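You operate a simulated robot arm through the tools that you are given. There is no shell and no other tool.

You are at the controls of a simulated robot arm. One attempt, no reset.

JOB
Stir 02 tripped its breaker: switch Stir 02 off, then reset the breaker.
Fine: mains off first; the breaker marked Stir; then mains back on, close and latch the door; the other breakers and switches stay as they are, the book in the door pocket.

It is judged by the outcome, as a careful person would: the job done as asked, and still so three seconds after it is handed in. It fails if anything else is knocked over, pushed out of place, dropped, spilled or broken.

ROBOT AND FRAMES
A 6-joint arm with a two-finger gripper, fixed in place. Base frame: the origin is on the floor under the middle of its stand, x ahead of it, y to its left, z up. Lengths are in m, angles in rad, forces in N, time in s.
It reaches about 1.298 m from its shoulder. Its first joint turns from -2.601 to 2.601 rad. Payload 1.57 kg.
Tool frame: the origin (TCP) lies between the finger pads and is the grasp point; the fingertips stand 0.021 m ahead of it; z points along the fingers, y is the line along which they close. The gripper opens to 0.07 m; its body begins 0.05 m behind the TCP.
Orientation is that of the tool frame in the base frame, as [roll, pitch, yaw] about the fixed x, y, z axes, in that order (R = Rz(yaw) Ry(pitch) Rx(roll)). With the fingers straight down and closing along the base's y, the tool's x points along the base's -x, its y along +y and its z along -z.

CONTROLS
- The arm moves only by the tool play_rows. Its argument "moves" is a list of rows, each a list of 3 entries, a list of its own where there are three numbers: the gripper command, from -1 (shut) to 1 (fully open), values between in proportion, then the shift along the base's x, y, z in mm, then the turn, a rotation vector about the base's x, y, z in degrees. In form: [[grip, [x, y, z], [wx, wy, wz]], ...]. A call has 1 to 20 rows; each row shifts and turns the commanded pose from where the row before left it. Rows are played at 5 a second. More than 0.05 m and 0.15 rad between two rows, or a gripper value outside its range, and nothing of the call is played. A pose out of reach is approached as far as the arm can. The call stops where the force on the tool passes 40 N (or 10 N more than at its start, if that is more) or the arm is blocked; 0.2 s more then pass. The fingers move at their own pace (about 0.0648 m/s each) and stop on an object; they squeeze with about 27 N. The grip force told is the motor's: it shows also when the fingers shut on nothing. Time passes only in rows, and 0.2 s behind the last, so rows that do not move let the fingers close. The reply holds the time, the measured pose of the TCP, the force on the tool along the base axes, the opening and the grip force, in the units named above and with some noise, with the torque about the TCP (base axes, N m) and any sound that the robot's microphone picked up.
- Cameras (640 x 400 px; columns grow to the right, rows downward): "scene" is fixed at [0.4029, -0.6494, 1.4564]; the picture's right is [1.00, -0.10, 0.00], its down [-0.03, -0.36, -0.93] and it looks along [0.09, 0.93, -0.36] (base axes); focal length 359 px, centre (320, 200). "wrist" rides on the gripper at [0.079, 0.004, -0.081] in the tool frame; the picture's right is [-0.05, 1.00, 0.00], its down [-0.67, -0.04, -0.74] and it looks along [-0.74, -0.04, 0.67] (tool axes); focal length 256 px, centre (320, 200). There is no depth. A picture from a camera that has moved, and an enlarged one, comes with that camera's place and axes in the base frame and with its lens.
- camera(camera): a new picture of that camera. The clock stands still meanwhile.
- slide_trunk(by): slides the trunk up (or, below 0, down) by that many m; the arm rides with it, the base frame stays. It gives what a move gives, with no picture.
- zoom(camera, box): a new picture of the part [left, top, right, bottom] of that camera's present view, enlarged. The clock stands still meanwhile.
- sign_off(): hands the job in; it is judged then, once.

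Places have to be worked out from the pictures, the camera data and where the tool is seen. Open the gripper and draw the arm clear of the work before you hand the job in, unless the task says otherwise.

The tools are called after "Call:" by a JSON object that holds its "op" and its "data". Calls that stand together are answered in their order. play_rows: Moves the arm, as the interface text tells. Its arguments: {"type":"object","properties":{"moves":{"type":"array"}},"required":["moves"]} The other tools are called the same way: slide_trunk (by) moves the trunk up or down; camera (camera) takes a picture; zoom (camera, box) takes an enlarged picture of a part of a camera's view; sign_off () hands the job in.

At the start:

```text
time: 0.0
ee_pos: [0.4044, 0.6347, 1.1403]
orientation: [3.141, 0.001, -3.139]
ft_force: [0.9, 0.1, 0.1]
wrist_torque: [0.0, 0.02, 0.0]
grip_width: 0.07
grasp_force: 0.0
trunk travel left (down, up): [-0.822, 0.148]
```

scene: 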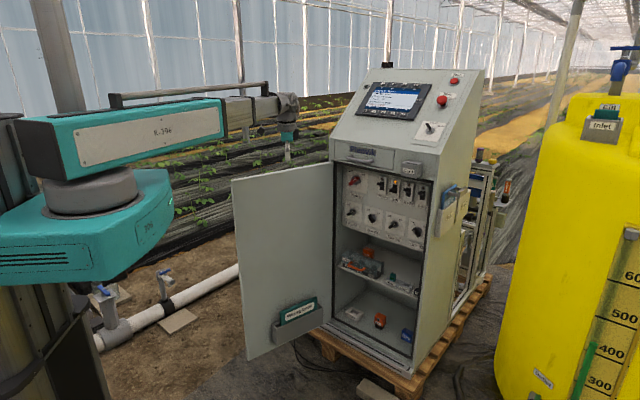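
wrist: 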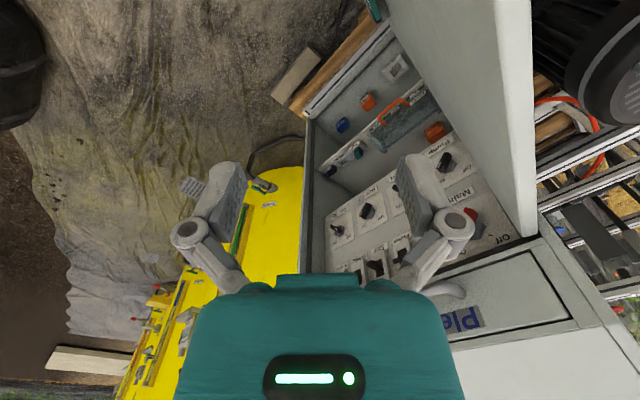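

I start by looking closely at the cabinet's panel from both cameras to read the labels and positions.

Call:
{"op": "zoom", "data": {"camera": "scene", "box": [330, 160, 440, 250]}}

Call:
{"op": "zoom", "data": {"camera": "scene", "box": [320, 50, 500, 170]}}

Call:
{"op": "zoom", "data": {"camera": "wrist", "box": [300, 100, 560, 300]}}

Call:
{"op": "zoom", "data": {"camera": "scene", "box": [230, 150, 440, 380]}}

```text
4.44 times, centred on (385, 205) of scene
camera zoom: at [0.4029, -0.6494, 1.4564], right [1.0, -0.1, 0.0], down [-0.03, -0.36, -0.93], along [0.09, 0.93, -0.36], focal length 1597 px, centre (31, 178)
```

zoom: 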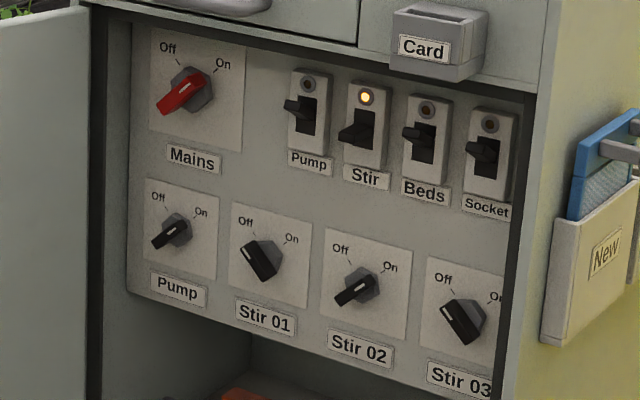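

```text
3.33 times, centred on (410, 110) of scene
camera zoom: at [0.4029, -0.6494, 1.4564], right [1.0, -0.1, 0.0], down [-0.03, -0.36, -0.93], along [0.09, 0.93, -0.36], focal length 1198 px, centre (20, 500)
```

zoom: 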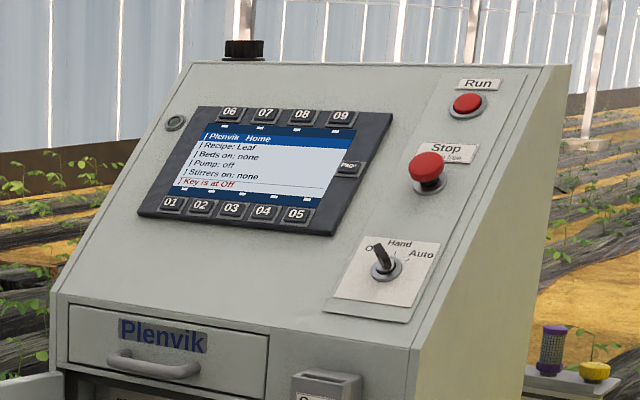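

```text
2.00 times, centred on (430, 200) of wrist
camera zoom: at [0.3251, 0.6376, 1.2209], right [0.05, 1.0, 0.0], down [0.67, -0.04, 0.74], along [0.74, -0.04, -0.67], focal length 512 px, centre (100, 200)
```

zoom: 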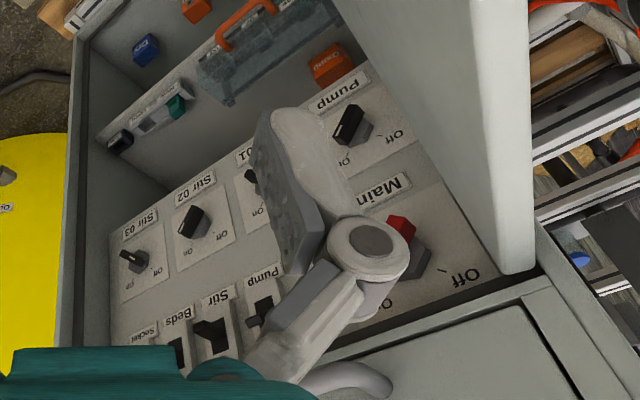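

```text
1.74 times, centred on (335, 265) of scene
camera zoom: at [0.4029, -0.6494, 1.4564], right [1.0, -0.1, 0.0], down [-0.03, -0.36, -0.93], along [0.09, 0.93, -0.36], focal length 625 px, centre (294, 87)
```

zoom: 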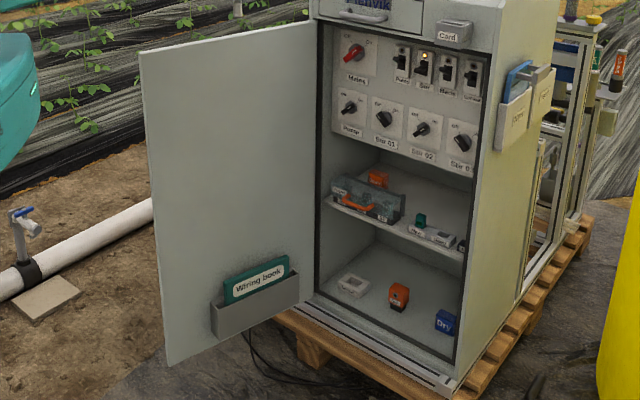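

The panel is inside the cabinet, facing the robot. Mains is near (0.71, 0.90, 0.94), Stir 02 near (0.86, 0.73, 0.79), and the inward normal is roughly (0.76, 0.65, 0). I turn the tool to face the panel so the wrist camera gets a square view.

Call:
{"op": "play_rows", "data": {"moves": [[1, [5, -20, -15], [0, 0, 8]], [1, [5, -20, -15], [0, 0, 8]], [1, [5, -20, -15], [0, 0, 8]], [1, [5, -20, -15], [0, 0, 8]], [1, [5, -20, -15], [0, 0, 8.5]]]}}

Call:
{"op": "camera", "data": {"camera": "wrist"}}

Call:
{"op": "camera", "data": {"camera": "scene"}}

```text
time: 1.2
ee_pos: [0.4297, 0.533, 1.141]
orientation: [3.141, -0.001, -2.433]
ft_force: [0.3, 0.4, -1.1]
wrist_torque: [0.01, -0.01, 0.04]
grip_width: 0.07
grasp_force: 0.1
out of reach, approached as far as the arm can: row 1, 2, 3, 4, 5
trunk travel left (down, up): [-0.822, 0.148]
```

```text
taken
camera wrist: at [0.3662, 0.4848, 1.221], right [-0.61, 0.79, 0.0], down [0.53, 0.41, 0.74], along [0.59, 0.45, -0.67], focal length 256 px, centre (320, 200)
```

wrist: 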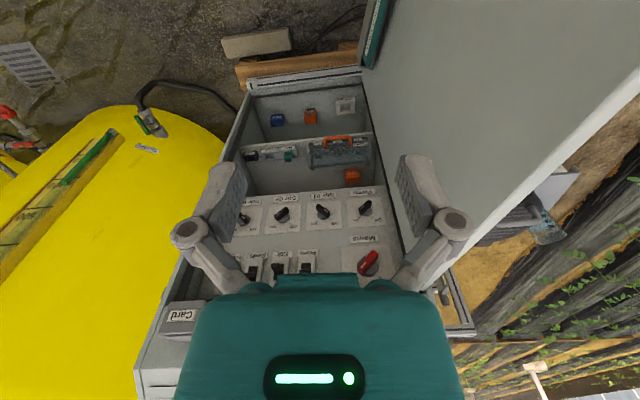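

```text
taken
```

scene: 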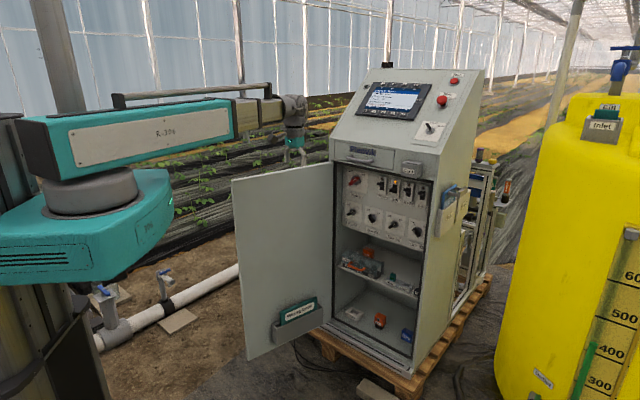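

The arm reports it could not lower along z (z stayed at 1.141), so height may depend mostly on the trunk. I test a small pitch tilt about the tool's closing axis to see how the wrist responds.

Call:
{"op": "play_rows", "data": {"moves": [[1, [0, 0, 75], [0, 0, 0]], [1, [0, 0, 0], [5.2, -6.1, 0]]]}}

```text
refused: row 1 steps farther than a row can; nothing moved
```

A row's limit is 50 mm; I split the step.

Call:
{"op": "play_rows", "data": {"moves": [[1, [0, 0, 0], [5.2, -6.1, 0]]]}}

```text
time: 1.6
ee_pos: [0.43, 0.5334, 1.1424]
orientation: [3.141, 0.142, -2.435]
ft_force: [0.1, 0.5, -0.3]
wrist_torque: [0.03, 0.01, 0.03]
grip_width: 0.0699
grasp_force: 0.1
trunk travel left (down, up): [-0.822, 0.148]
```

The wrist tilts fine, with height held by the wrist center. I keep tilting toward a level camera view.

Call:
{"op": "play_rows", "data": {"moves": [[1, [0, 0, 4], [5.4, -6.3, 0]], [1, [0, 0, 8], [5.4, -6.3, 0]], [1, [0, 0, 10], [5.4, -6.3, 0]], [1, [0, 0, 13], [5.4, -6.3, 0]]]}}

Call:
{"op": "camera", "data": {"camera": "wrist"}}

Call:
{"op": "camera", "data": {"camera": "scene"}}

```text
time: 2.6
ee_pos: [0.4307, 0.5345, 1.1861]
orientation: [-3.141, 0.719, -2.437]
ft_force: [0.7, -0.2, 0.7]
wrist_torque: [-0.02, 0.0, 0.0]
grip_width: 0.07
grasp_force: 0.0
out of reach, approached as far as the arm can: row 1, 3, 4
trunk travel left (down, up): [-0.822, 0.148]
```

```text
taken
camera wrist: at [0.3411, 0.4633, 1.1948], right [-0.62, 0.79, 0.04], down [0.03, -0.02, 1.0], along [0.79, 0.62, -0.01], focal length 256 px, centre (320, 200)
```

wrist: 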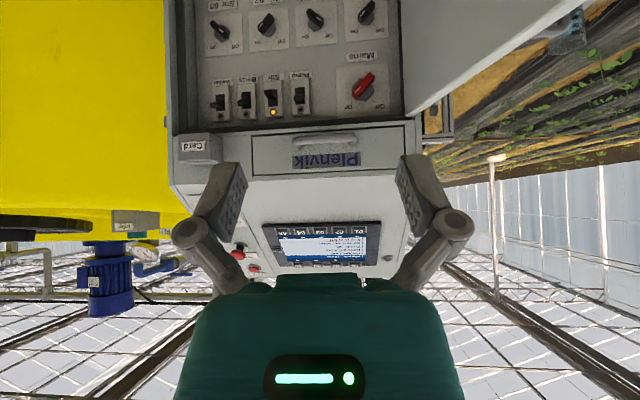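

```text
taken
```

scene: 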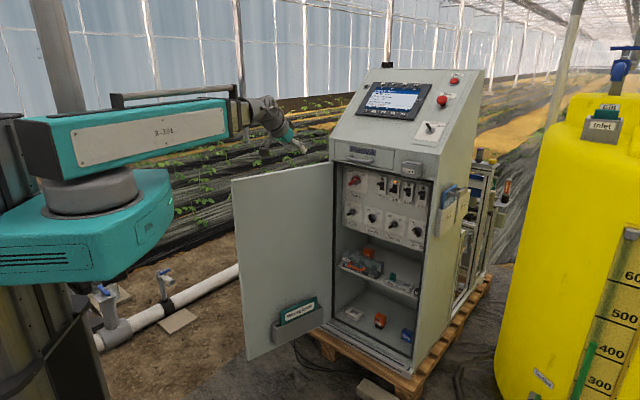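

The arm behaves like a column with a telescoping radial link: wrist center at z≈1.323, TCP about 0.18 m beyond it. The trunk gives height, so I slide it down to level the camera with the panel.

Call:
{"op": "slide_trunk", "data": {"by": -0.3}}

Call:
{"op": "camera", "data": {"camera": "wrist"}}

Call:
{"op": "zoom", "data": {"camera": "wrist", "box": [180, 80, 440, 240]}}

Call:
{"op": "camera", "data": {"camera": "scene"}}

```text
time: 5.6
ee_pos: [0.4305, 0.534, 0.8857]
orientation: [3.14, 0.72, -2.434]
ft_force: [-0.1, 0.6, -0.5]
wrist_torque: [0.0, -0.03, 0.03]
grip_width: 0.0701
grasp_force: 0.1
trunk travel left (down, up): [-0.522, 0.448]
```

```text
taken
camera wrist: at [0.3414, 0.4636, 0.8947], right [-0.62, 0.79, 0.04], down [0.03, -0.02, 1.0], along [0.79, 0.62, -0.01], focal length 256 px, centre (320, 200)
```

wrist: 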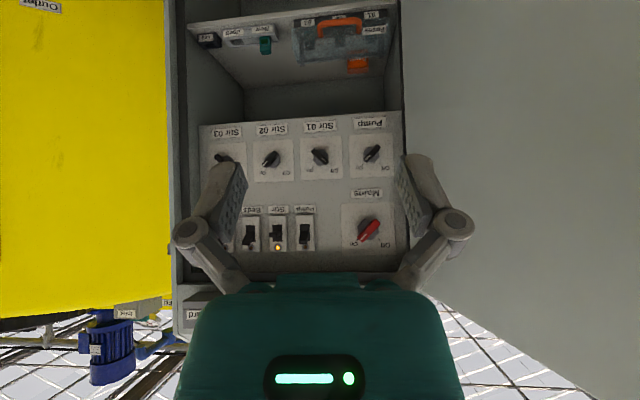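

```text
2.46 times, centred on (310, 160) of wrist
camera zoom: at [0.3414, 0.4636, 0.8947], right [-0.62, 0.79, 0.04], down [0.03, -0.02, 1.0], along [0.79, 0.62, -0.01], focal length 630 px, centre (345, 298)
```

zoom: 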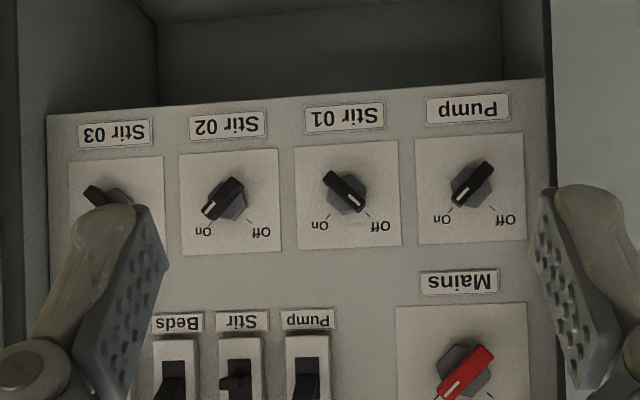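

```text
taken
```

scene: 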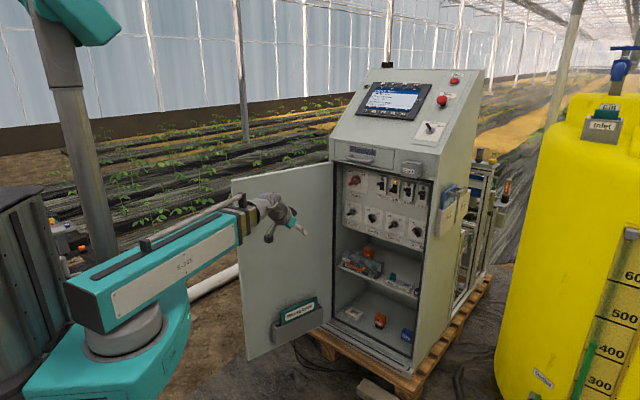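

I have good triangulation: Stir 02 at (0.873, 0.749, 0.79), Mains at (0.726, 0.899, 0.95), inward normal about (0.72, 0.69, 0). Now I zoom in on the breakers and the Mains handle.

Call:
{"op": "zoom", "data": {"camera": "wrist", "box": [225, 180, 345, 280]}}

Call:
{"op": "zoom", "data": {"camera": "wrist", "box": [330, 180, 410, 260]}}

Call:
{"op": "zoom", "data": {"camera": "scene", "box": [370, 170, 425, 215]}}

Call:
{"op": "zoom", "data": {"camera": "scene", "box": [330, 160, 385, 205]}}

```text
4.00 times, centred on (285, 230) of wrist
camera zoom: at [0.3414, 0.4636, 0.8947], right [-0.62, 0.79, 0.04], down [0.03, -0.02, 1.0], along [0.79, 0.62, -0.01], focal length 1024 px, centre (460, 80)
```

zoom: 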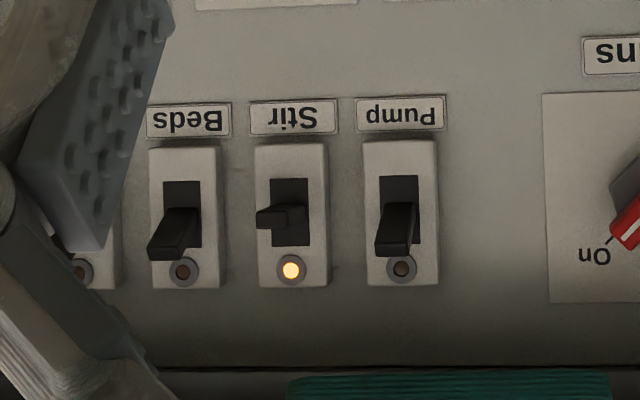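

```text
5.00 times, centred on (370, 220) of wrist
camera zoom: at [0.3414, 0.4636, 0.8947], right [-0.62, 0.79, 0.04], down [0.03, -0.02, 1.0], along [0.79, 0.62, -0.01], focal length 1280 px, centre (70, 100)
```

zoom: 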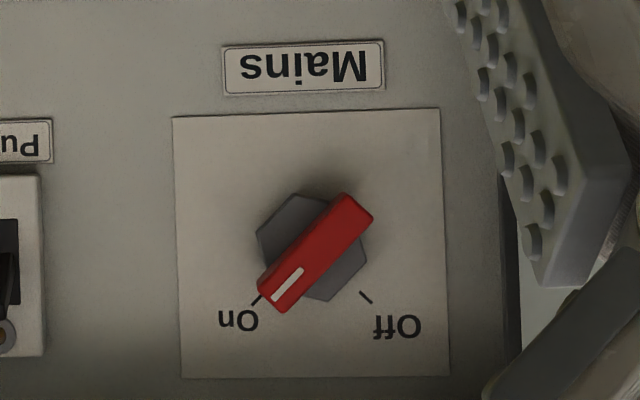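

```text
8.89 times, centred on (398, 192) of scene
camera zoom: at [0.4029, -0.6494, 1.4564], right [1.0, -0.1, 0.0], down [-0.03, -0.36, -0.93], along [0.09, 0.93, -0.36], focal length 3195 px, centre (-369, 267)
```

zoom: 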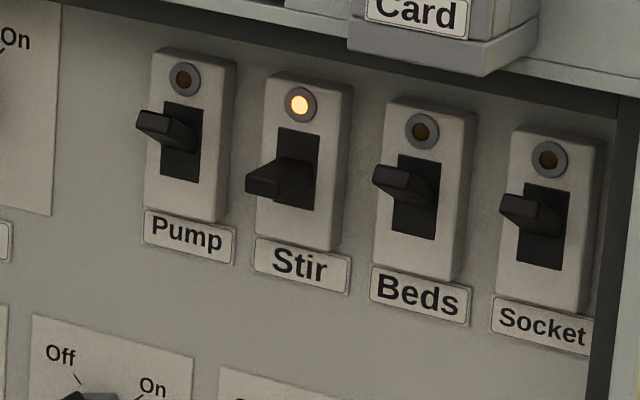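

```text
8.89 times, centred on (358, 182) of scene
camera zoom: at [0.4029, -0.6494, 1.4564], right [1.0, -0.1, 0.0], down [-0.03, -0.36, -0.93], along [0.09, 0.93, -0.36], focal length 3195 px, centre (-13, 356)
```

zoom: 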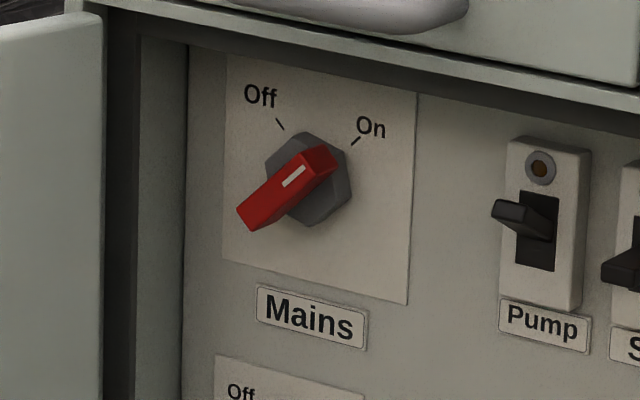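

The Stir breaker's lever sits mid-travel (tripped, lamp lit), while the others are up, so it has to go down and then up. I level the tool to point along the panel normal (heading ≈44°), well in front of the cabinet.

Call:
{"op": "play_rows", "data": {"moves": [[1, [11, 14, 0], [0, 0, 3.5]], [1, [11, 14, 18], [5.645, -5.845, 0]], [1, [11, 14, 20.7], [5.645, -5.845, 0]], [1, [11, 14, 22.6], [5.645, -5.845, 0]], [1, [11, 14, 24.2], [5.645, -5.845, 0]], [1, [11, 14, 25.3], [5.645, -5.845, 0]], [1, [11, 14, 25.7], [5.645, -5.845, 0]]]}}

Call:
{"op": "camera", "data": {"camera": "scene"}}

```text
time: 7.2
ee_pos: [0.5079, 0.6325, 1.0268]
orientation: [2.075, 1.564, 2.845]
ft_force: [-0.1, -0.3, -0.3]
wrist_torque: [-0.02, -0.01, -0.03]
grip_width: 0.07
grasp_force: 0.0
out of reach, approached as far as the arm can: row 6
trunk travel left (down, up): [-0.522, 0.448]
```

```text
taken
```

scene: 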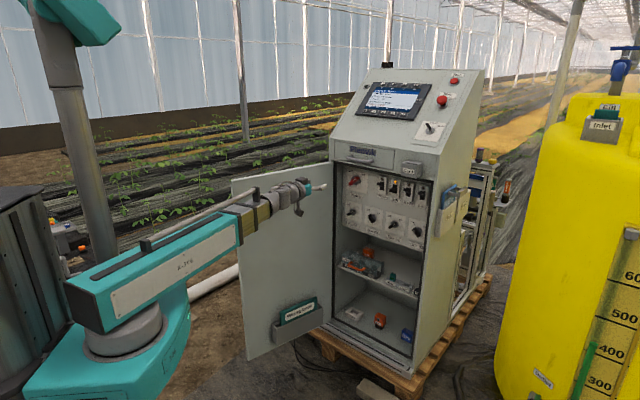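

The tool is horizontal at heading 44°. I lower the trunk so the TCP comes to the Mains height (~0.951), then roll 45° clockwise so the fingers straddle the handle bar.

Call:
{"op": "slide_trunk", "data": {"by": -0.076}}

Call:
{"op": "play_rows", "data": {"moves": [[1, [6, 7, 0], [5.4, 5.21, 0]], [1, [6, 7, 0], [5.4, 5.21, 0]], [1, [6, 7, 0], [5.4, 5.21, 0]], [1, [6, 7, 0], [5.4, 5.21, 0]], [1, [6, 7, 0], [5.4, 5.21, 0]], [1, [6, 7, 0], [5.4, 5.21, 0]]]}}

Call:
{"op": "camera", "data": {"camera": "wrist"}}

Call:
{"op": "camera", "data": {"camera": "scene"}}

```text
time: 8.3
ee_pos: [0.5091, 0.6328, 0.9503]
orientation: [2.91, 1.568, -2.603]
ft_force: [0.2, 0.4, 0.2]
wrist_torque: [-0.01, 0.0, -0.03]
grip_width: 0.0698
grasp_force: 0.1
trunk travel left (down, up): [-0.446, 0.524]
```

```text
time: 9.7
ee_pos: [0.5456, 0.6737, 0.9499]
orientation: [1.573, 0.783, 2.342]
ft_force: [0.4, 0.5, -0.1]
wrist_torque: [0.02, 0.03, -0.05]
grip_width: 0.0699
grasp_force: 0.1
trunk travel left (down, up): [-0.446, 0.524]
```

```text
taken
camera wrist: at [0.4457, 0.6597, 0.8968], right [-0.46, 0.48, 0.75], down [-0.19, -0.88, 0.45], along [0.87, 0.07, 0.5], focal length 256 px, centre (320, 200)
```

wrist: 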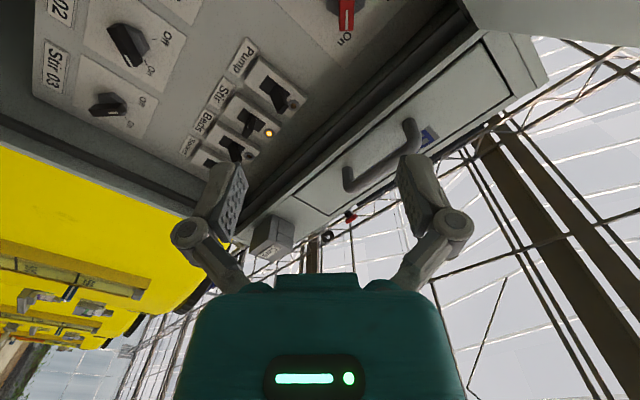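

```text
taken
```

scene: 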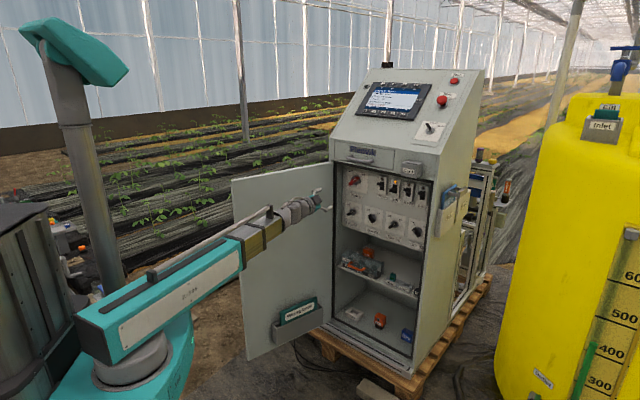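

Tool is rolled so it closes across the bar, TCP at (0.546, 0.674, 0.950). I move to about 12 cm in front of the Mains knob, aligned with its axis, and check.

Call:
{"op": "play_rows", "data": {"moves": [[1, [19, 29, 0], [0, 0, 0]], [1, [19, 29, 0], [0, 0, 0]], [1, [19, 29, 0], [0, 0, 0]], [1, [19, 29, 0], [0, 0, 0]], [1, [19, 29, 0], [0, 0, 0]]]}}

Call:
{"op": "camera", "data": {"camera": "wrist"}}

Call:
{"op": "zoom", "data": {"camera": "scene", "box": [250, 140, 410, 240]}}

```text
time: 10.9
ee_pos: [0.6389, 0.817, 0.9497]
orientation: [1.574, 0.784, 2.345]
ft_force: [-0.3, 0.0, 0.0]
wrist_torque: [-0.06, 0.01, 0.01]
grip_width: 0.0696
grasp_force: 0.1
trunk travel left (down, up): [-0.446, 0.524]
```

```text
taken
camera wrist: at [0.5397, 0.8035, 0.8965], right [-0.46, 0.48, 0.74], down [-0.19, -0.87, 0.45], along [0.87, 0.07, 0.5], focal length 256 px, centre (320, 200)
```

wrist: 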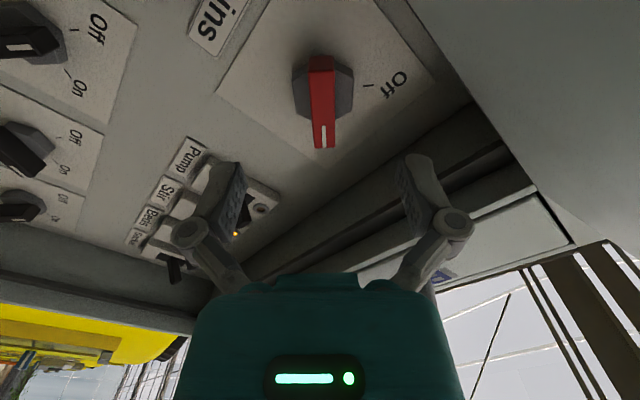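

```text
4.00 times, centred on (330, 190) of scene
camera zoom: at [0.4029, -0.6494, 1.4564], right [1.0, -0.1, 0.0], down [-0.03, -0.36, -0.93], along [0.09, 0.93, -0.36], focal length 1438 px, centre (280, 240)
```

zoom: 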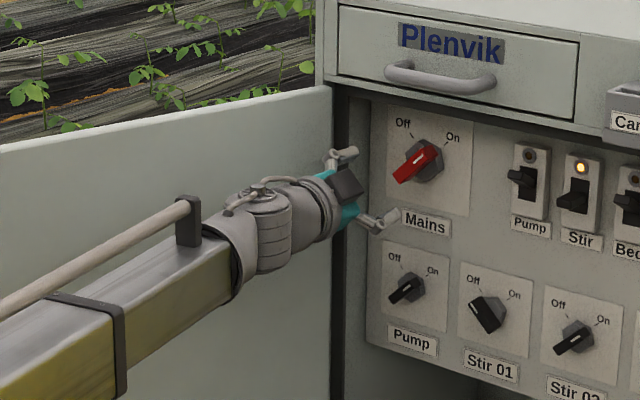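

The bar is centred in the wrist view's closing direction. I zoom the wrist camera on the knob to pin down how far ahead the bar and plate are.

Call:
{"op": "zoom", "data": {"camera": "wrist", "box": [200, 0, 460, 200]}}

```text
2.00 times, centred on (330, 100) of wrist
camera zoom: at [0.5397, 0.8035, 0.8965], right [-0.46, 0.48, 0.74], down [-0.19, -0.87, 0.45], along [0.87, 0.07, 0.5], focal length 512 px, centre (300, 400)
```

zoom: 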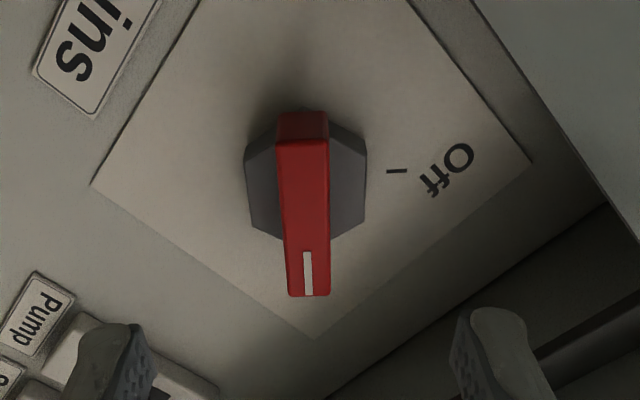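

From the plate and bar geometry, the bar front is about 77 mm ahead of the TCP, and the knob centre is about 5 mm up and 3 mm right of the tool axis. I correct for that and advance part-way.

Call:
{"op": "slide_trunk", "data": {"by": 0.0055}}

Call:
{"op": "play_rows", "data": {"moves": [[1, [9, 5, 0], [0, 0, 0]], [1, [8, 8, 0], [0, 0, 0]], [1, [8, 8, 0], [0, 0, 0]], [1, [7, 7, 0], [0, 0, 0]], [1, [0, 0, 0], [0, 0, 0]]]}}

Call:
{"op": "camera", "data": {"camera": "wrist"}}

Call:
{"op": "zoom", "data": {"camera": "scene", "box": [300, 150, 400, 220]}}

```text
time: 11.5
ee_pos: [0.6389, 0.8189, 0.956]
orientation: [1.575, 0.784, 2.342]
ft_force: [0.5, 0.4, -1.0]
wrist_torque: [-0.02, 0.0, -0.03]
grip_width: 0.0698
grasp_force: 0.0
trunk travel left (down, up): [-0.451, 0.519]
```

```text
time: 12.7
ee_pos: [0.6732, 0.8458, 0.9548]
orientation: [1.576, 0.784, 2.342]
ft_force: [-0.5, -0.5, 0.2]
wrist_torque: [0.02, 0.01, -0.01]
grip_width: 0.0699
grasp_force: 0.0
trunk travel left (down, up): [-0.451, 0.519]
```

```text
taken
camera wrist: at [0.5719, 0.8305, 0.9019], right [-0.46, 0.48, 0.74], down [-0.19, -0.87, 0.45], along [0.87, 0.07, 0.5], focal length 256 px, centre (320, 200)
```

wrist: 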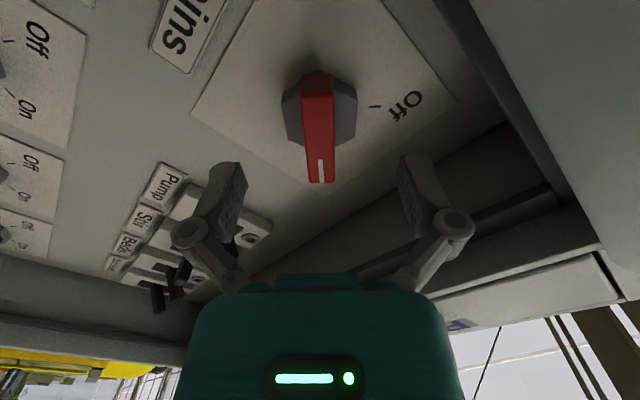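

```text
5.71 times, centred on (350, 185) of scene
camera zoom: at [0.4029, -0.6494, 1.4564], right [1.0, -0.1, 0.0], down [-0.03, -0.36, -0.93], along [0.09, 0.93, -0.36], focal length 2054 px, centre (149, 286)
```

zoom: 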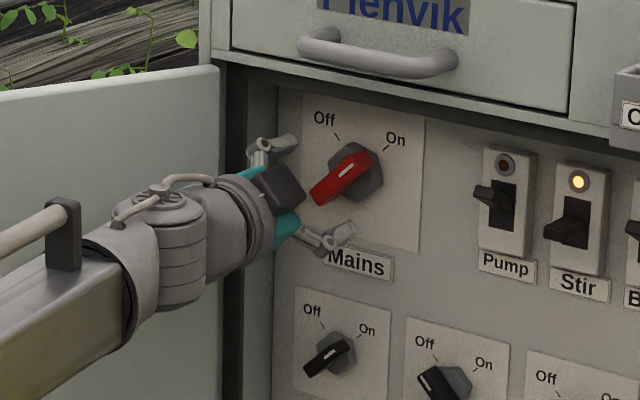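

The bar is now centred within 2 mm and its front is about 10 mm past the fingertips. I advance 21 mm so the pads overlap the bar and take a look before closing.

Call:
{"op": "play_rows", "data": {"moves": [[1, [8, 7.5, 0], [0, 0, 0]], [1, [7, 7, 0], [0, 0, 0]], [1, [0, 0, 0], [0, 0, 0]]]}}

Call:
{"op": "camera", "data": {"camera": "wrist"}}

Call:
{"op": "zoom", "data": {"camera": "scene", "box": [320, 150, 400, 206]}}

```text
time: 13.5
ee_pos: [0.6863, 0.856, 0.958]
orientation: [1.571, 0.787, 2.338]
ft_force: [-5.6, -31.4, -5.7]
wrist_torque: [-1.97, -0.23, 3.99]
grip_width: 0.0704
grasp_force: 0.1
trunk travel left (down, up): [-0.451, 0.519]
```

```text
taken
camera wrist: at [0.5866, 0.8414, 0.9035], right [-0.47, 0.48, 0.74], down [-0.19, -0.87, 0.45], along [0.86, 0.07, 0.5], focal length 256 px, centre (320, 200)
```

wrist: 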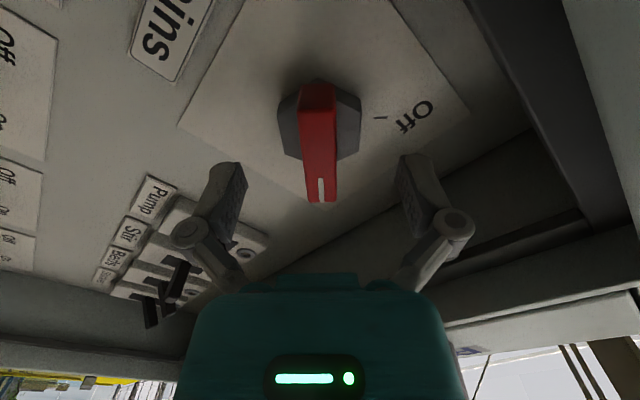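

```text
7.14 times, centred on (360, 178) of scene
camera zoom: at [0.4029, -0.6494, 1.4564], right [1.0, -0.1, 0.0], down [-0.03, -0.36, -0.93], along [0.09, 0.93, -0.36], focal length 2567 px, centre (34, 357)
```

zoom: 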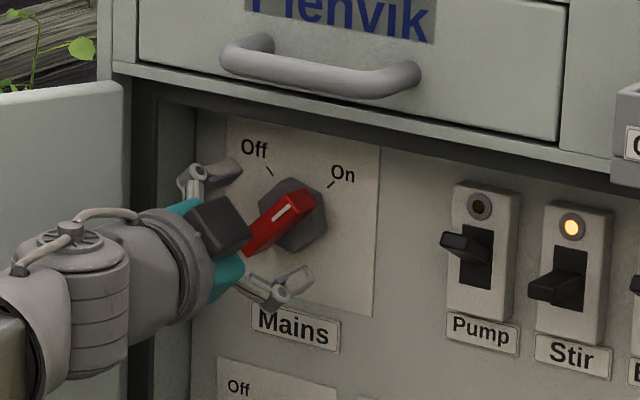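

A 31 N lateral force: the wrist camera housing on the lower-left has touched the open door beside the hinge. I back straight out and will use a smaller roll so the housing clears the door.

Call:
{"op": "play_rows", "data": {"moves": [[1, [-10, -12, 0], [0, 0, 0]], [1, [-10, -10, 0], [0, 0, 0]], [1, [-10, -10, 0], [0, 0, 0]], [1, [0, 0, 0], [0, 0, 0]]]}}

Call:
{"op": "camera", "data": {"camera": "scene"}}

Call:
{"op": "camera", "data": {"camera": "wrist"}}

```text
time: 14.5
ee_pos: [0.6565, 0.8293, 0.9561]
orientation: [1.574, 0.783, 2.342]
ft_force: [-0.1, 0.2, 0.7]
wrist_torque: [0.03, -0.01, 0.01]
grip_width: 0.07
grasp_force: 0.0
trunk travel left (down, up): [-0.451, 0.519]
```

```text
taken
```

scene: 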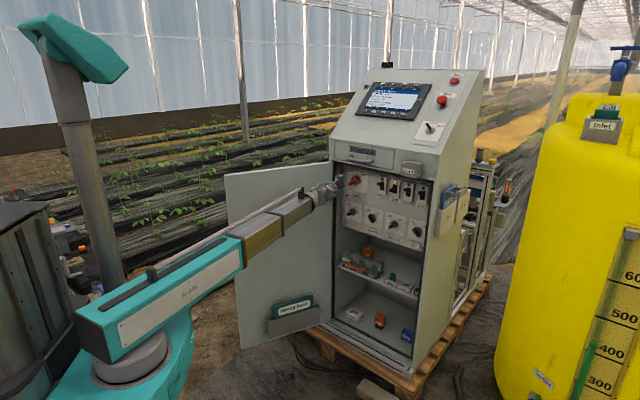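

```text
taken
camera wrist: at [0.5563, 0.813, 0.902], right [-0.46, 0.48, 0.74], down [-0.19, -0.87, 0.45], along [0.87, 0.07, 0.5], focal length 256 px, centre (320, 200)
```

wrist: 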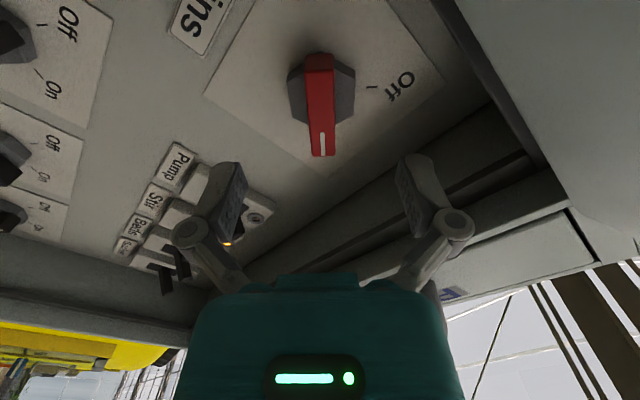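

The door swung a few degrees further open from the touch (it will be closed later) and nothing else moved. I reduce the roll to about 24° and advance on the knob; closing the jaws will align the bar.

Call:
{"op": "play_rows", "data": {"moves": [[1, [0.7, -0.7, 0], [-5.03, -4.86, 0]], [1, [0, 0, 0], [-5.03, -4.86, 0]], [1, [0, 0, 0], [-5.03, -4.86, 0]], [1, [7, 6.8, 0], [0, 0, 0]], [1, [7, 6.8, 0], [0, 0, 0]], [1, [7, 6.8, 0], [0, 0, 0]], [1, [0, 0, 0], [0, 0, 0]]]}}

Call:
{"op": "camera", "data": {"camera": "wrist"}}

Call:
{"op": "zoom", "data": {"camera": "scene", "box": [320, 150, 400, 206]}}

```text
time: 16.1
ee_pos: [0.6758, 0.8481, 0.955]
orientation: [1.581, 1.15, 2.348]
ft_force: [0.2, 0.0, 1.3]
wrist_torque: [-0.03, -0.01, 0.0]
grip_width: 0.0698
grasp_force: 0.1
trunk travel left (down, up): [-0.451, 0.519]
```

```text
taken
camera wrist: at [0.5934, 0.8168, 0.8841], right [-0.62, 0.64, 0.46], down [-0.32, -0.73, 0.6], along [0.72, 0.22, 0.66], focal length 256 px, centre (320, 200)
```

wrist: 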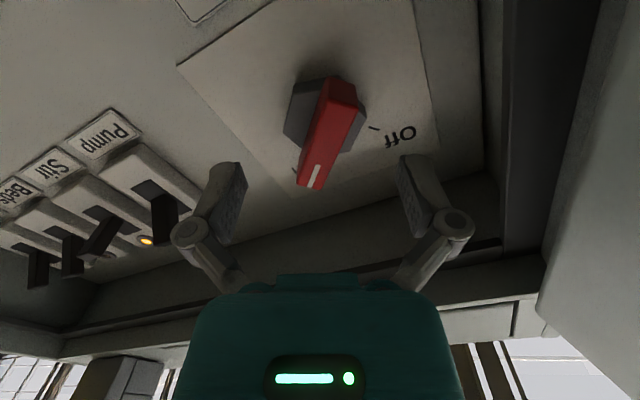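

```text
7.14 times, centred on (360, 178) of scene
camera zoom: at [0.4029, -0.6494, 1.4564], right [1.0, -0.1, 0.0], down [-0.03, -0.36, -0.93], along [0.09, 0.93, -0.36], focal length 2567 px, centre (34, 357)
```

zoom: 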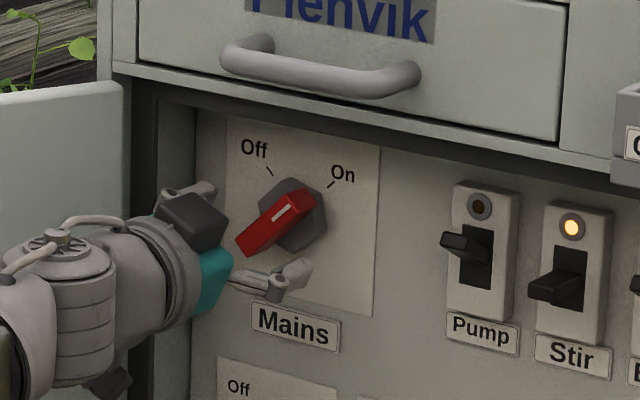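

No force now and the bar is between the fingers. I advance the remaining ~18 mm.

Call:
{"op": "play_rows", "data": {"moves": [[1, [4.3, 4.2, 0], [0, 0, 0]], [1, [4.3, 4.2, 0], [0, 0, 0]], [1, [4.3, 4.2, 0], [0, 0, 0]], [1, [0, 0, 0], [0, 0, 0]]]}}

Call:
{"op": "camera", "data": {"camera": "wrist"}}

Call:
{"op": "zoom", "data": {"camera": "scene", "box": [320, 150, 400, 206]}}

```text
time: 17.1
ee_pos: [0.6903, 0.8597, 0.9547]
orientation: [1.58, 1.15, 2.348]
ft_force: [0.7, 0.3, -0.5]
wrist_torque: [0.0, -0.01, 0.03]
grip_width: 0.0697
grasp_force: 0.0
trunk travel left (down, up): [-0.451, 0.519]
```

```text
taken
camera wrist: at [0.6066, 0.8292, 0.8842], right [-0.62, 0.64, 0.46], down [-0.32, -0.73, 0.6], along [0.72, 0.22, 0.66], focal length 256 px, centre (320, 200)
```

wrist: 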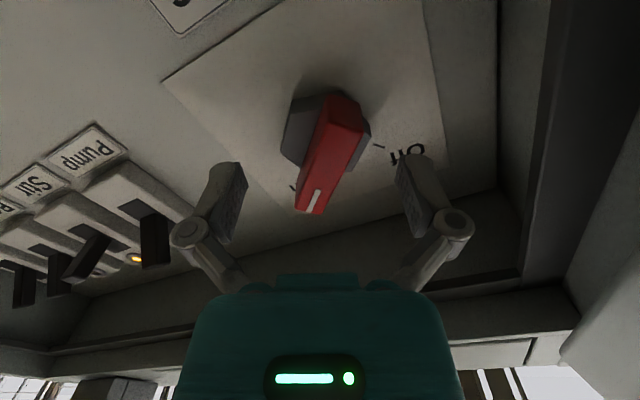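

```text
7.14 times, centred on (360, 178) of scene
camera zoom: at [0.4029, -0.6494, 1.4564], right [1.0, -0.1, 0.0], down [-0.03, -0.36, -0.93], along [0.09, 0.93, -0.36], focal length 2567 px, centre (34, 357)
```

zoom: 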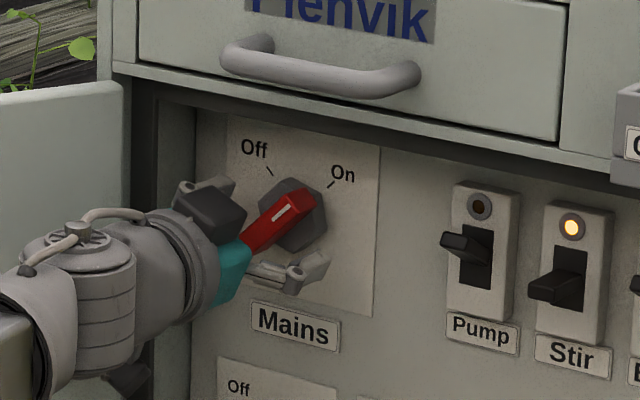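

The pads now overlap the bar by 12–18 mm with no contact force. I close the gripper on the Mains handle.

Call:
{"op": "play_rows", "data": {"moves": [[-1, [0, 0, 0], [0, 0, 0]], [-1, [0, 0, 0], [0, 0, 0]], [-1, [0, 0, 0], [0, 0, 0]], [-1, [0, 0, 0], [0, 0, 0]], [-1, [0, 0, 0], [0, 0, 0]]]}}

Call:
{"op": "camera", "data": {"camera": "wrist"}}

Call:
{"op": "zoom", "data": {"camera": "scene", "box": [320, 150, 400, 206]}}

```text
time: 18.3
ee_pos: [0.6881, 0.8609, 0.9568]
orientation: [1.576, 1.151, 2.346]
ft_force: [-9.8, 6.3, 3.3]
wrist_torque: [-0.36, 0.37, 0.52]
grip_width: 0.0156
grasp_force: 31.5
trunk travel left (down, up): [-0.451, 0.519]
```

```text
taken
camera wrist: at [0.6048, 0.8299, 0.8847], right [-0.62, 0.64, 0.46], down [-0.32, -0.74, 0.6], along [0.72, 0.22, 0.66], focal length 256 px, centre (320, 200)
```

wrist: 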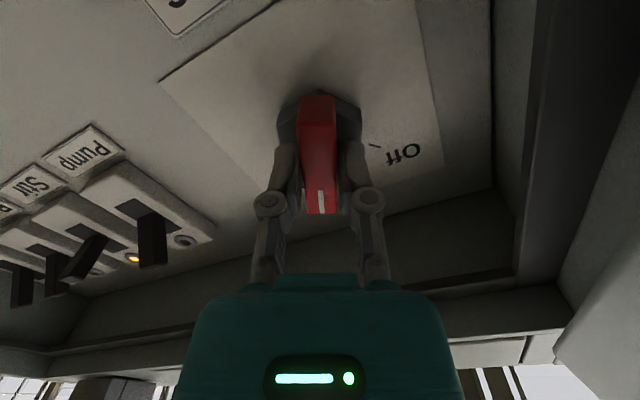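

```text
7.14 times, centred on (360, 178) of scene
camera zoom: at [0.4029, -0.6494, 1.4564], right [1.0, -0.1, 0.0], down [-0.03, -0.36, -0.93], along [0.09, 0.93, -0.36], focal length 2567 px, centre (34, 357)
```

zoom: 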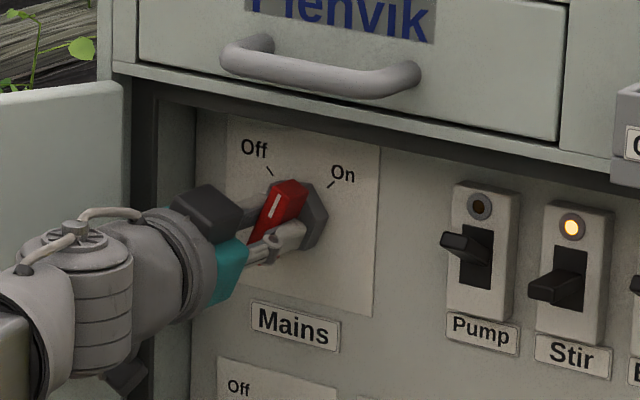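

The bar swung into line and is gripped (15.6 mm). I now rotate counter-clockwise toward Off in steps, easing 1.5 mm left to relieve side load.

Call:
{"op": "play_rows", "data": {"moves": [[-1, [-1, 1, 0], [-5.4, -5.2, 0]], [-1, [0, 0, 0], [-5.4, -5.2, 0]], [-1, [0, 0, 0], [-5.4, -5.2, 0]], [-1, [0, 0, 0], [-5.4, -5.2, 0]]]}}

```text
time: 19.3
ee_pos: [0.6879, 0.8637, 0.9555]
orientation: [-1.604, 1.464, -0.836]
ft_force: [-4.2, 7.0, 7.5]
wrist_torque: [0.55, -0.56, 0.25]
grip_width: 0.0155
grasp_force: 31.6
trunk travel left (down, up): [-0.451, 0.519]
```

Forces are mild. I continue the rotation to Off.

Call:
{"op": "play_rows", "data": {"moves": [[-1, [-0.7, 0.7, 0], [-5.4, -5.2, 0]], [-1, [0, 0, 0], [-5.4, -5.2, 0]], [-1, [0, 0, 0], [-5.4, -5.2, 0]], [-1, [0, 0, 0], [-5.4, -5.2, 0]], [-1, [0, 0, 0], [-5.4, -5.2, 0]]]}}

Call:
{"op": "zoom", "data": {"camera": "scene", "box": [320, 150, 400, 206]}}

Call:
{"op": "camera", "data": {"camera": "wrist"}}

```text
time: 20.5
ee_pos: [0.6877, 0.8619, 0.9553]
orientation: [-1.575, 0.81, -0.807]
ft_force: [-12.1, -3.0, -3.4]
wrist_torque: [0.3, -0.35, 0.65]
grip_width: 0.0156
grasp_force: 32.1
trunk travel left (down, up): [-0.451, 0.519]
```

```text
7.14 times, centred on (360, 178) of scene
camera zoom: at [0.4029, -0.6494, 1.4564], right [1.0, -0.1, 0.0], down [-0.03, -0.36, -0.93], along [0.09, 0.93, -0.36], focal length 2567 px, centre (34, 357)
```

zoom: 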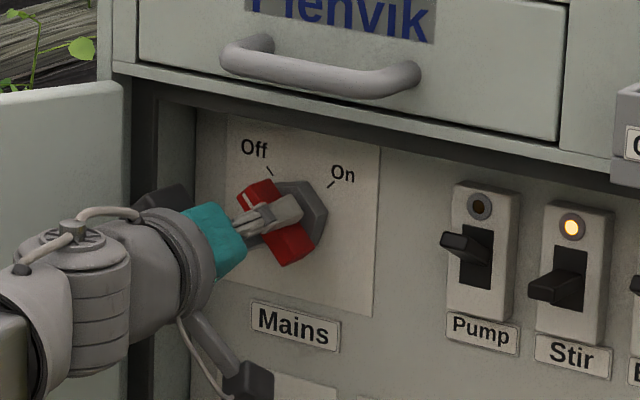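

```text
taken
camera wrist: at [0.665, 0.7677, 0.8948], right [-0.53, 0.55, -0.65], down [-0.84, -0.2, 0.51], along [0.15, 0.81, 0.56], focal length 256 px, centre (320, 200)
```

wrist: 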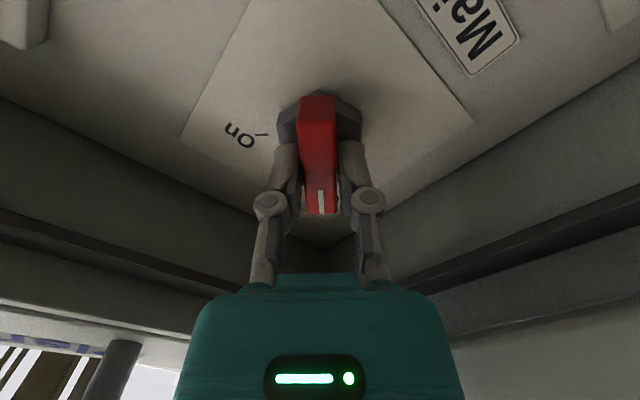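

The handle now points to Off (about −44°). I nudge 4° further to make sure it's on its stop, watching torque.

Call:
{"op": "play_rows", "data": {"moves": [[-1, [-0.7, 0.7, 0], [-2.9, -2.8, 0]], [-1, [0, 0, 0], [0, 0, 0]]]}}

Call:
{"op": "zoom", "data": {"camera": "wrist", "box": [180, 40, 480, 240]}}

```text
time: 21.1
ee_pos: [0.6871, 0.8626, 0.9559]
orientation: [-1.575, 0.743, -0.809]
ft_force: [-14.2, -12.9, -9.8]
wrist_torque: [0.07, 0.72, -0.19]
grip_width: 0.0158
grasp_force: 31.8
trunk travel left (down, up): [-0.451, 0.519]
```

```text
2.00 times, centred on (330, 140) of wrist
camera zoom: at [0.6675, 0.7652, 0.8985], right [-0.49, 0.52, -0.7], down [-0.86, -0.18, 0.48], along [0.12, 0.84, 0.53], focal length 512 px, centre (300, 320)
```

zoom: 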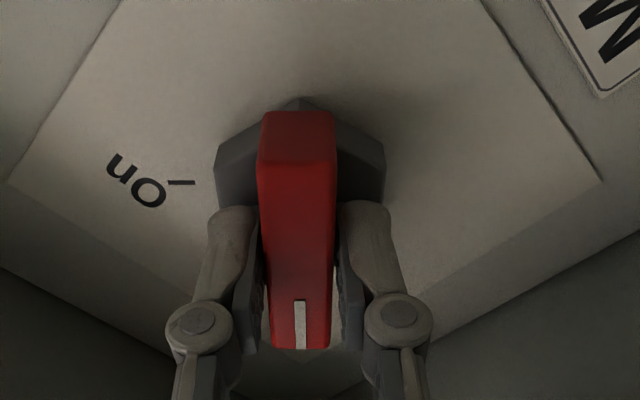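

Torque rises, so the handle is against the Off stop. I open the fingers and back straight out.

Call:
{"op": "play_rows", "data": {"moves": [[1, [0, 0, 0], [0, 0, 0]], [1, [0, 0, 0], [0, 0, 0]], [1, [0, 0, 0], [0, 0, 0]], [1, [0, 0, 0], [0, 0, 0]], [1, [-14, -14, 0], [0, 0, 0]], [1, [-20, -20, 0], [0, 0, 0]], [1, [-28, -28, 0], [0, 0, 0]], [1, [-28, -28, 0], [0, 0, 0]], [1, [0, 0, 0], [0, 0, 0]]]}}

Call:
{"op": "zoom", "data": {"camera": "scene", "box": [330, 160, 440, 250]}}

Call:
{"op": "camera", "data": {"camera": "wrist"}}

```text
time: 23.1
ee_pos: [0.5989, 0.7729, 0.9556]
orientation: [-1.576, 0.744, -0.811]
ft_force: [-0.3, -0.3, 0.1]
wrist_torque: [0.0, -0.01, -0.02]
grip_width: 0.07
grasp_force: 0.0
trunk travel left (down, up): [-0.451, 0.519]
```

```text
4.44 times, centred on (385, 205) of scene
camera zoom: at [0.4029, -0.6494, 1.4564], right [1.0, -0.1, 0.0], down [-0.03, -0.36, -0.93], along [0.09, 0.93, -0.36], focal length 1597 px, centre (31, 178)
```

zoom: 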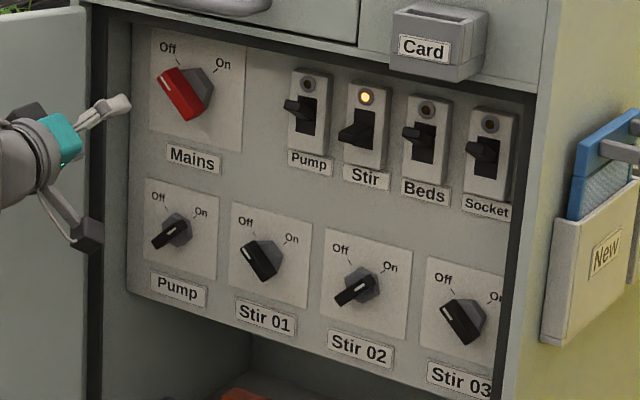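

```text
taken
camera wrist: at [0.578, 0.6748, 0.8983], right [-0.5, 0.51, -0.7], down [-0.86, -0.18, 0.48], along [0.12, 0.84, 0.53], focal length 256 px, centre (320, 200)
```

wrist: 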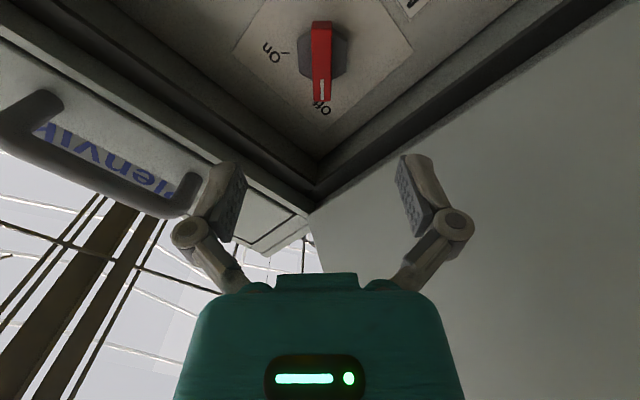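

Mains reads Off. Next is Stir 02: I slide right across the front while rolling the tool back to +45°, then lower to the knob's height.

Call:
{"op": "play_rows", "data": {"moves": [[1, [13.1, -13.6, 0], [6.02, 5.815, 0]], [1, [13.1, -13.6, 0], [6.02, 5.815, 0]], [1, [13.1, -13.6, 0], [6.02, 5.815, 0]], [1, [13.1, -13.6, 0], [6.02, 5.815, 0]], [1, [13.1, -13.6, 0], [6.02, 5.815, 0]], [1, [13.1, -13.6, 0], [6.02, 5.815, 0]], [1, [13.1, -13.6, 0], [6.02, 5.815, 0]], [1, [13.1, -13.6, 0], [6.02, 5.815, 0]], [1, [13.1, -13.6, 0], [6.02, 5.815, 0]], [1, [13.1, -13.6, 0], [6.02, 5.815, 0]], [1, [13.1, -13.6, 0], [6.02, 5.815, 0]], [1, [0, 0, 0], [0, 0, 0]]]}}

Call:
{"op": "slide_trunk", "data": {"by": -0.162}}

Call:
{"op": "camera", "data": {"camera": "wrist"}}

Call:
{"op": "camera", "data": {"camera": "scene"}}

```text
time: 25.7
ee_pos: [0.7266, 0.6389, 0.9523]
orientation: [1.6, 1.065, 2.359]
ft_force: [-0.1, 0.5, 0.6]
wrist_torque: [0.09, 0.08, -0.09]
grip_width: 0.07
grasp_force: 0.1
out of reach, approached as far as the arm can: row 10, 11
trunk travel left (down, up): [-0.451, 0.519]
```

```text
time: 27.5
ee_pos: [0.7269, 0.64, 0.7916]
orientation: [1.596, 0.973, 2.355]
ft_force: [-0.1, 0.0, 0.1]
wrist_torque: [0.02, 0.02, -0.03]
grip_width: 0.0699
grasp_force: 0.0
trunk travel left (down, up): [-0.289, 0.681]
```

```text
taken
camera wrist: at [0.634, 0.617, 0.7287], right [-0.54, 0.58, 0.61], down [-0.25, -0.8, 0.54], along [0.8, 0.14, 0.58], focal length 256 px, centre (320, 200)
```

wrist: 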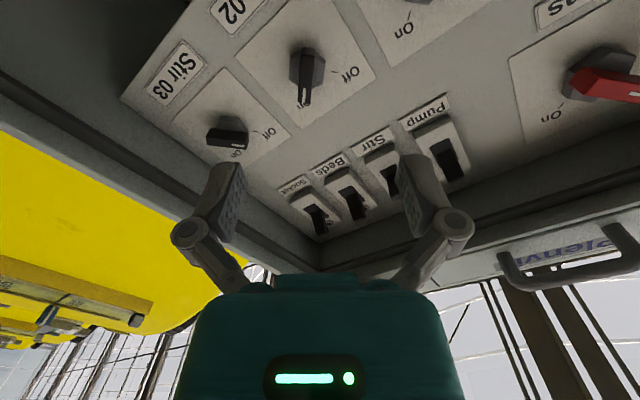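

```text
taken
```

scene: 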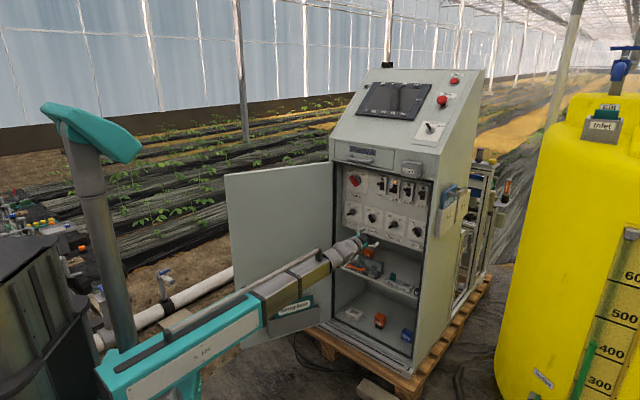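

The control screen is dark, which confirms Mains is off. The roll lagged at 34°, so I finish the roll and side shift to line up with Stir 02.

Call:
{"op": "play_rows", "data": {"moves": [[1, [8, -8.3, 0], [4, 3.8, 0]], [1, [8, -8.3, 0], [4, 3.8, 0]], [1, [0, 0, 0], [0, 0, 0]], [1, [0, 0, 0], [0, 0, 0]]]}}

Call:
{"op": "camera", "data": {"camera": "wrist"}}

```text
time: 28.5
ee_pos: [0.7421, 0.6233, 0.7908]
orientation: [1.589, 0.779, 2.349]
ft_force: [-0.6, -0.3, -0.7]
wrist_torque: [-0.01, 0.0, 0.05]
grip_width: 0.0702
grasp_force: 0.0
trunk travel left (down, up): [-0.289, 0.681]
```

```text
taken
camera wrist: at [0.642, 0.6086, 0.7391], right [-0.45, 0.49, 0.75], down [-0.19, -0.87, 0.45], along [0.87, 0.07, 0.49], focal length 256 px, centre (320, 200)
```

wrist: 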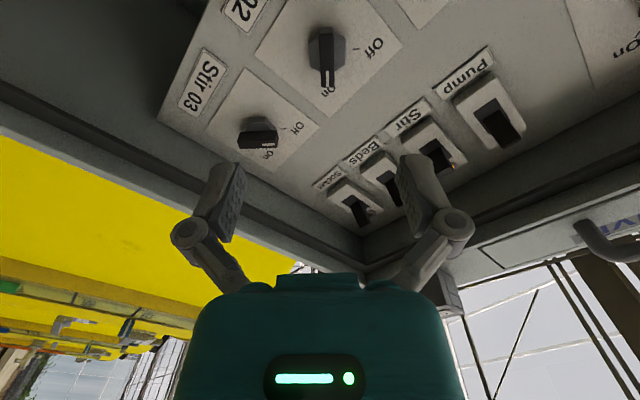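

Tool is aligned at 45° roll. I zoom on the Stir 02 knob to compute the exact offset.

Call:
{"op": "zoom", "data": {"camera": "wrist", "box": [240, 0, 400, 100]}}

```text
4.00 times, centred on (320, 50) of wrist
camera zoom: at [0.642, 0.6086, 0.7391], right [-0.45, 0.49, 0.75], down [-0.19, -0.87, 0.45], along [0.87, 0.07, 0.49], focal length 1024 px, centre (320, 800)
```

zoom: 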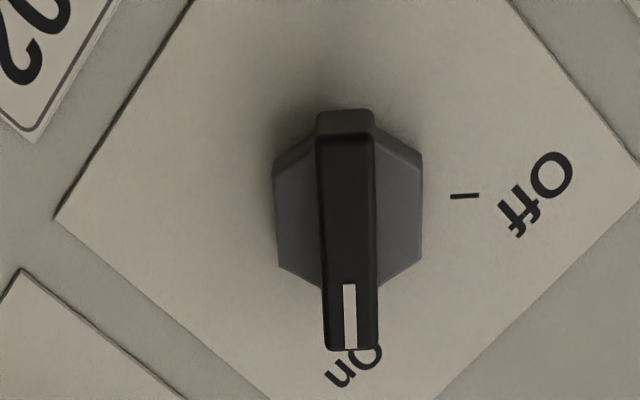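

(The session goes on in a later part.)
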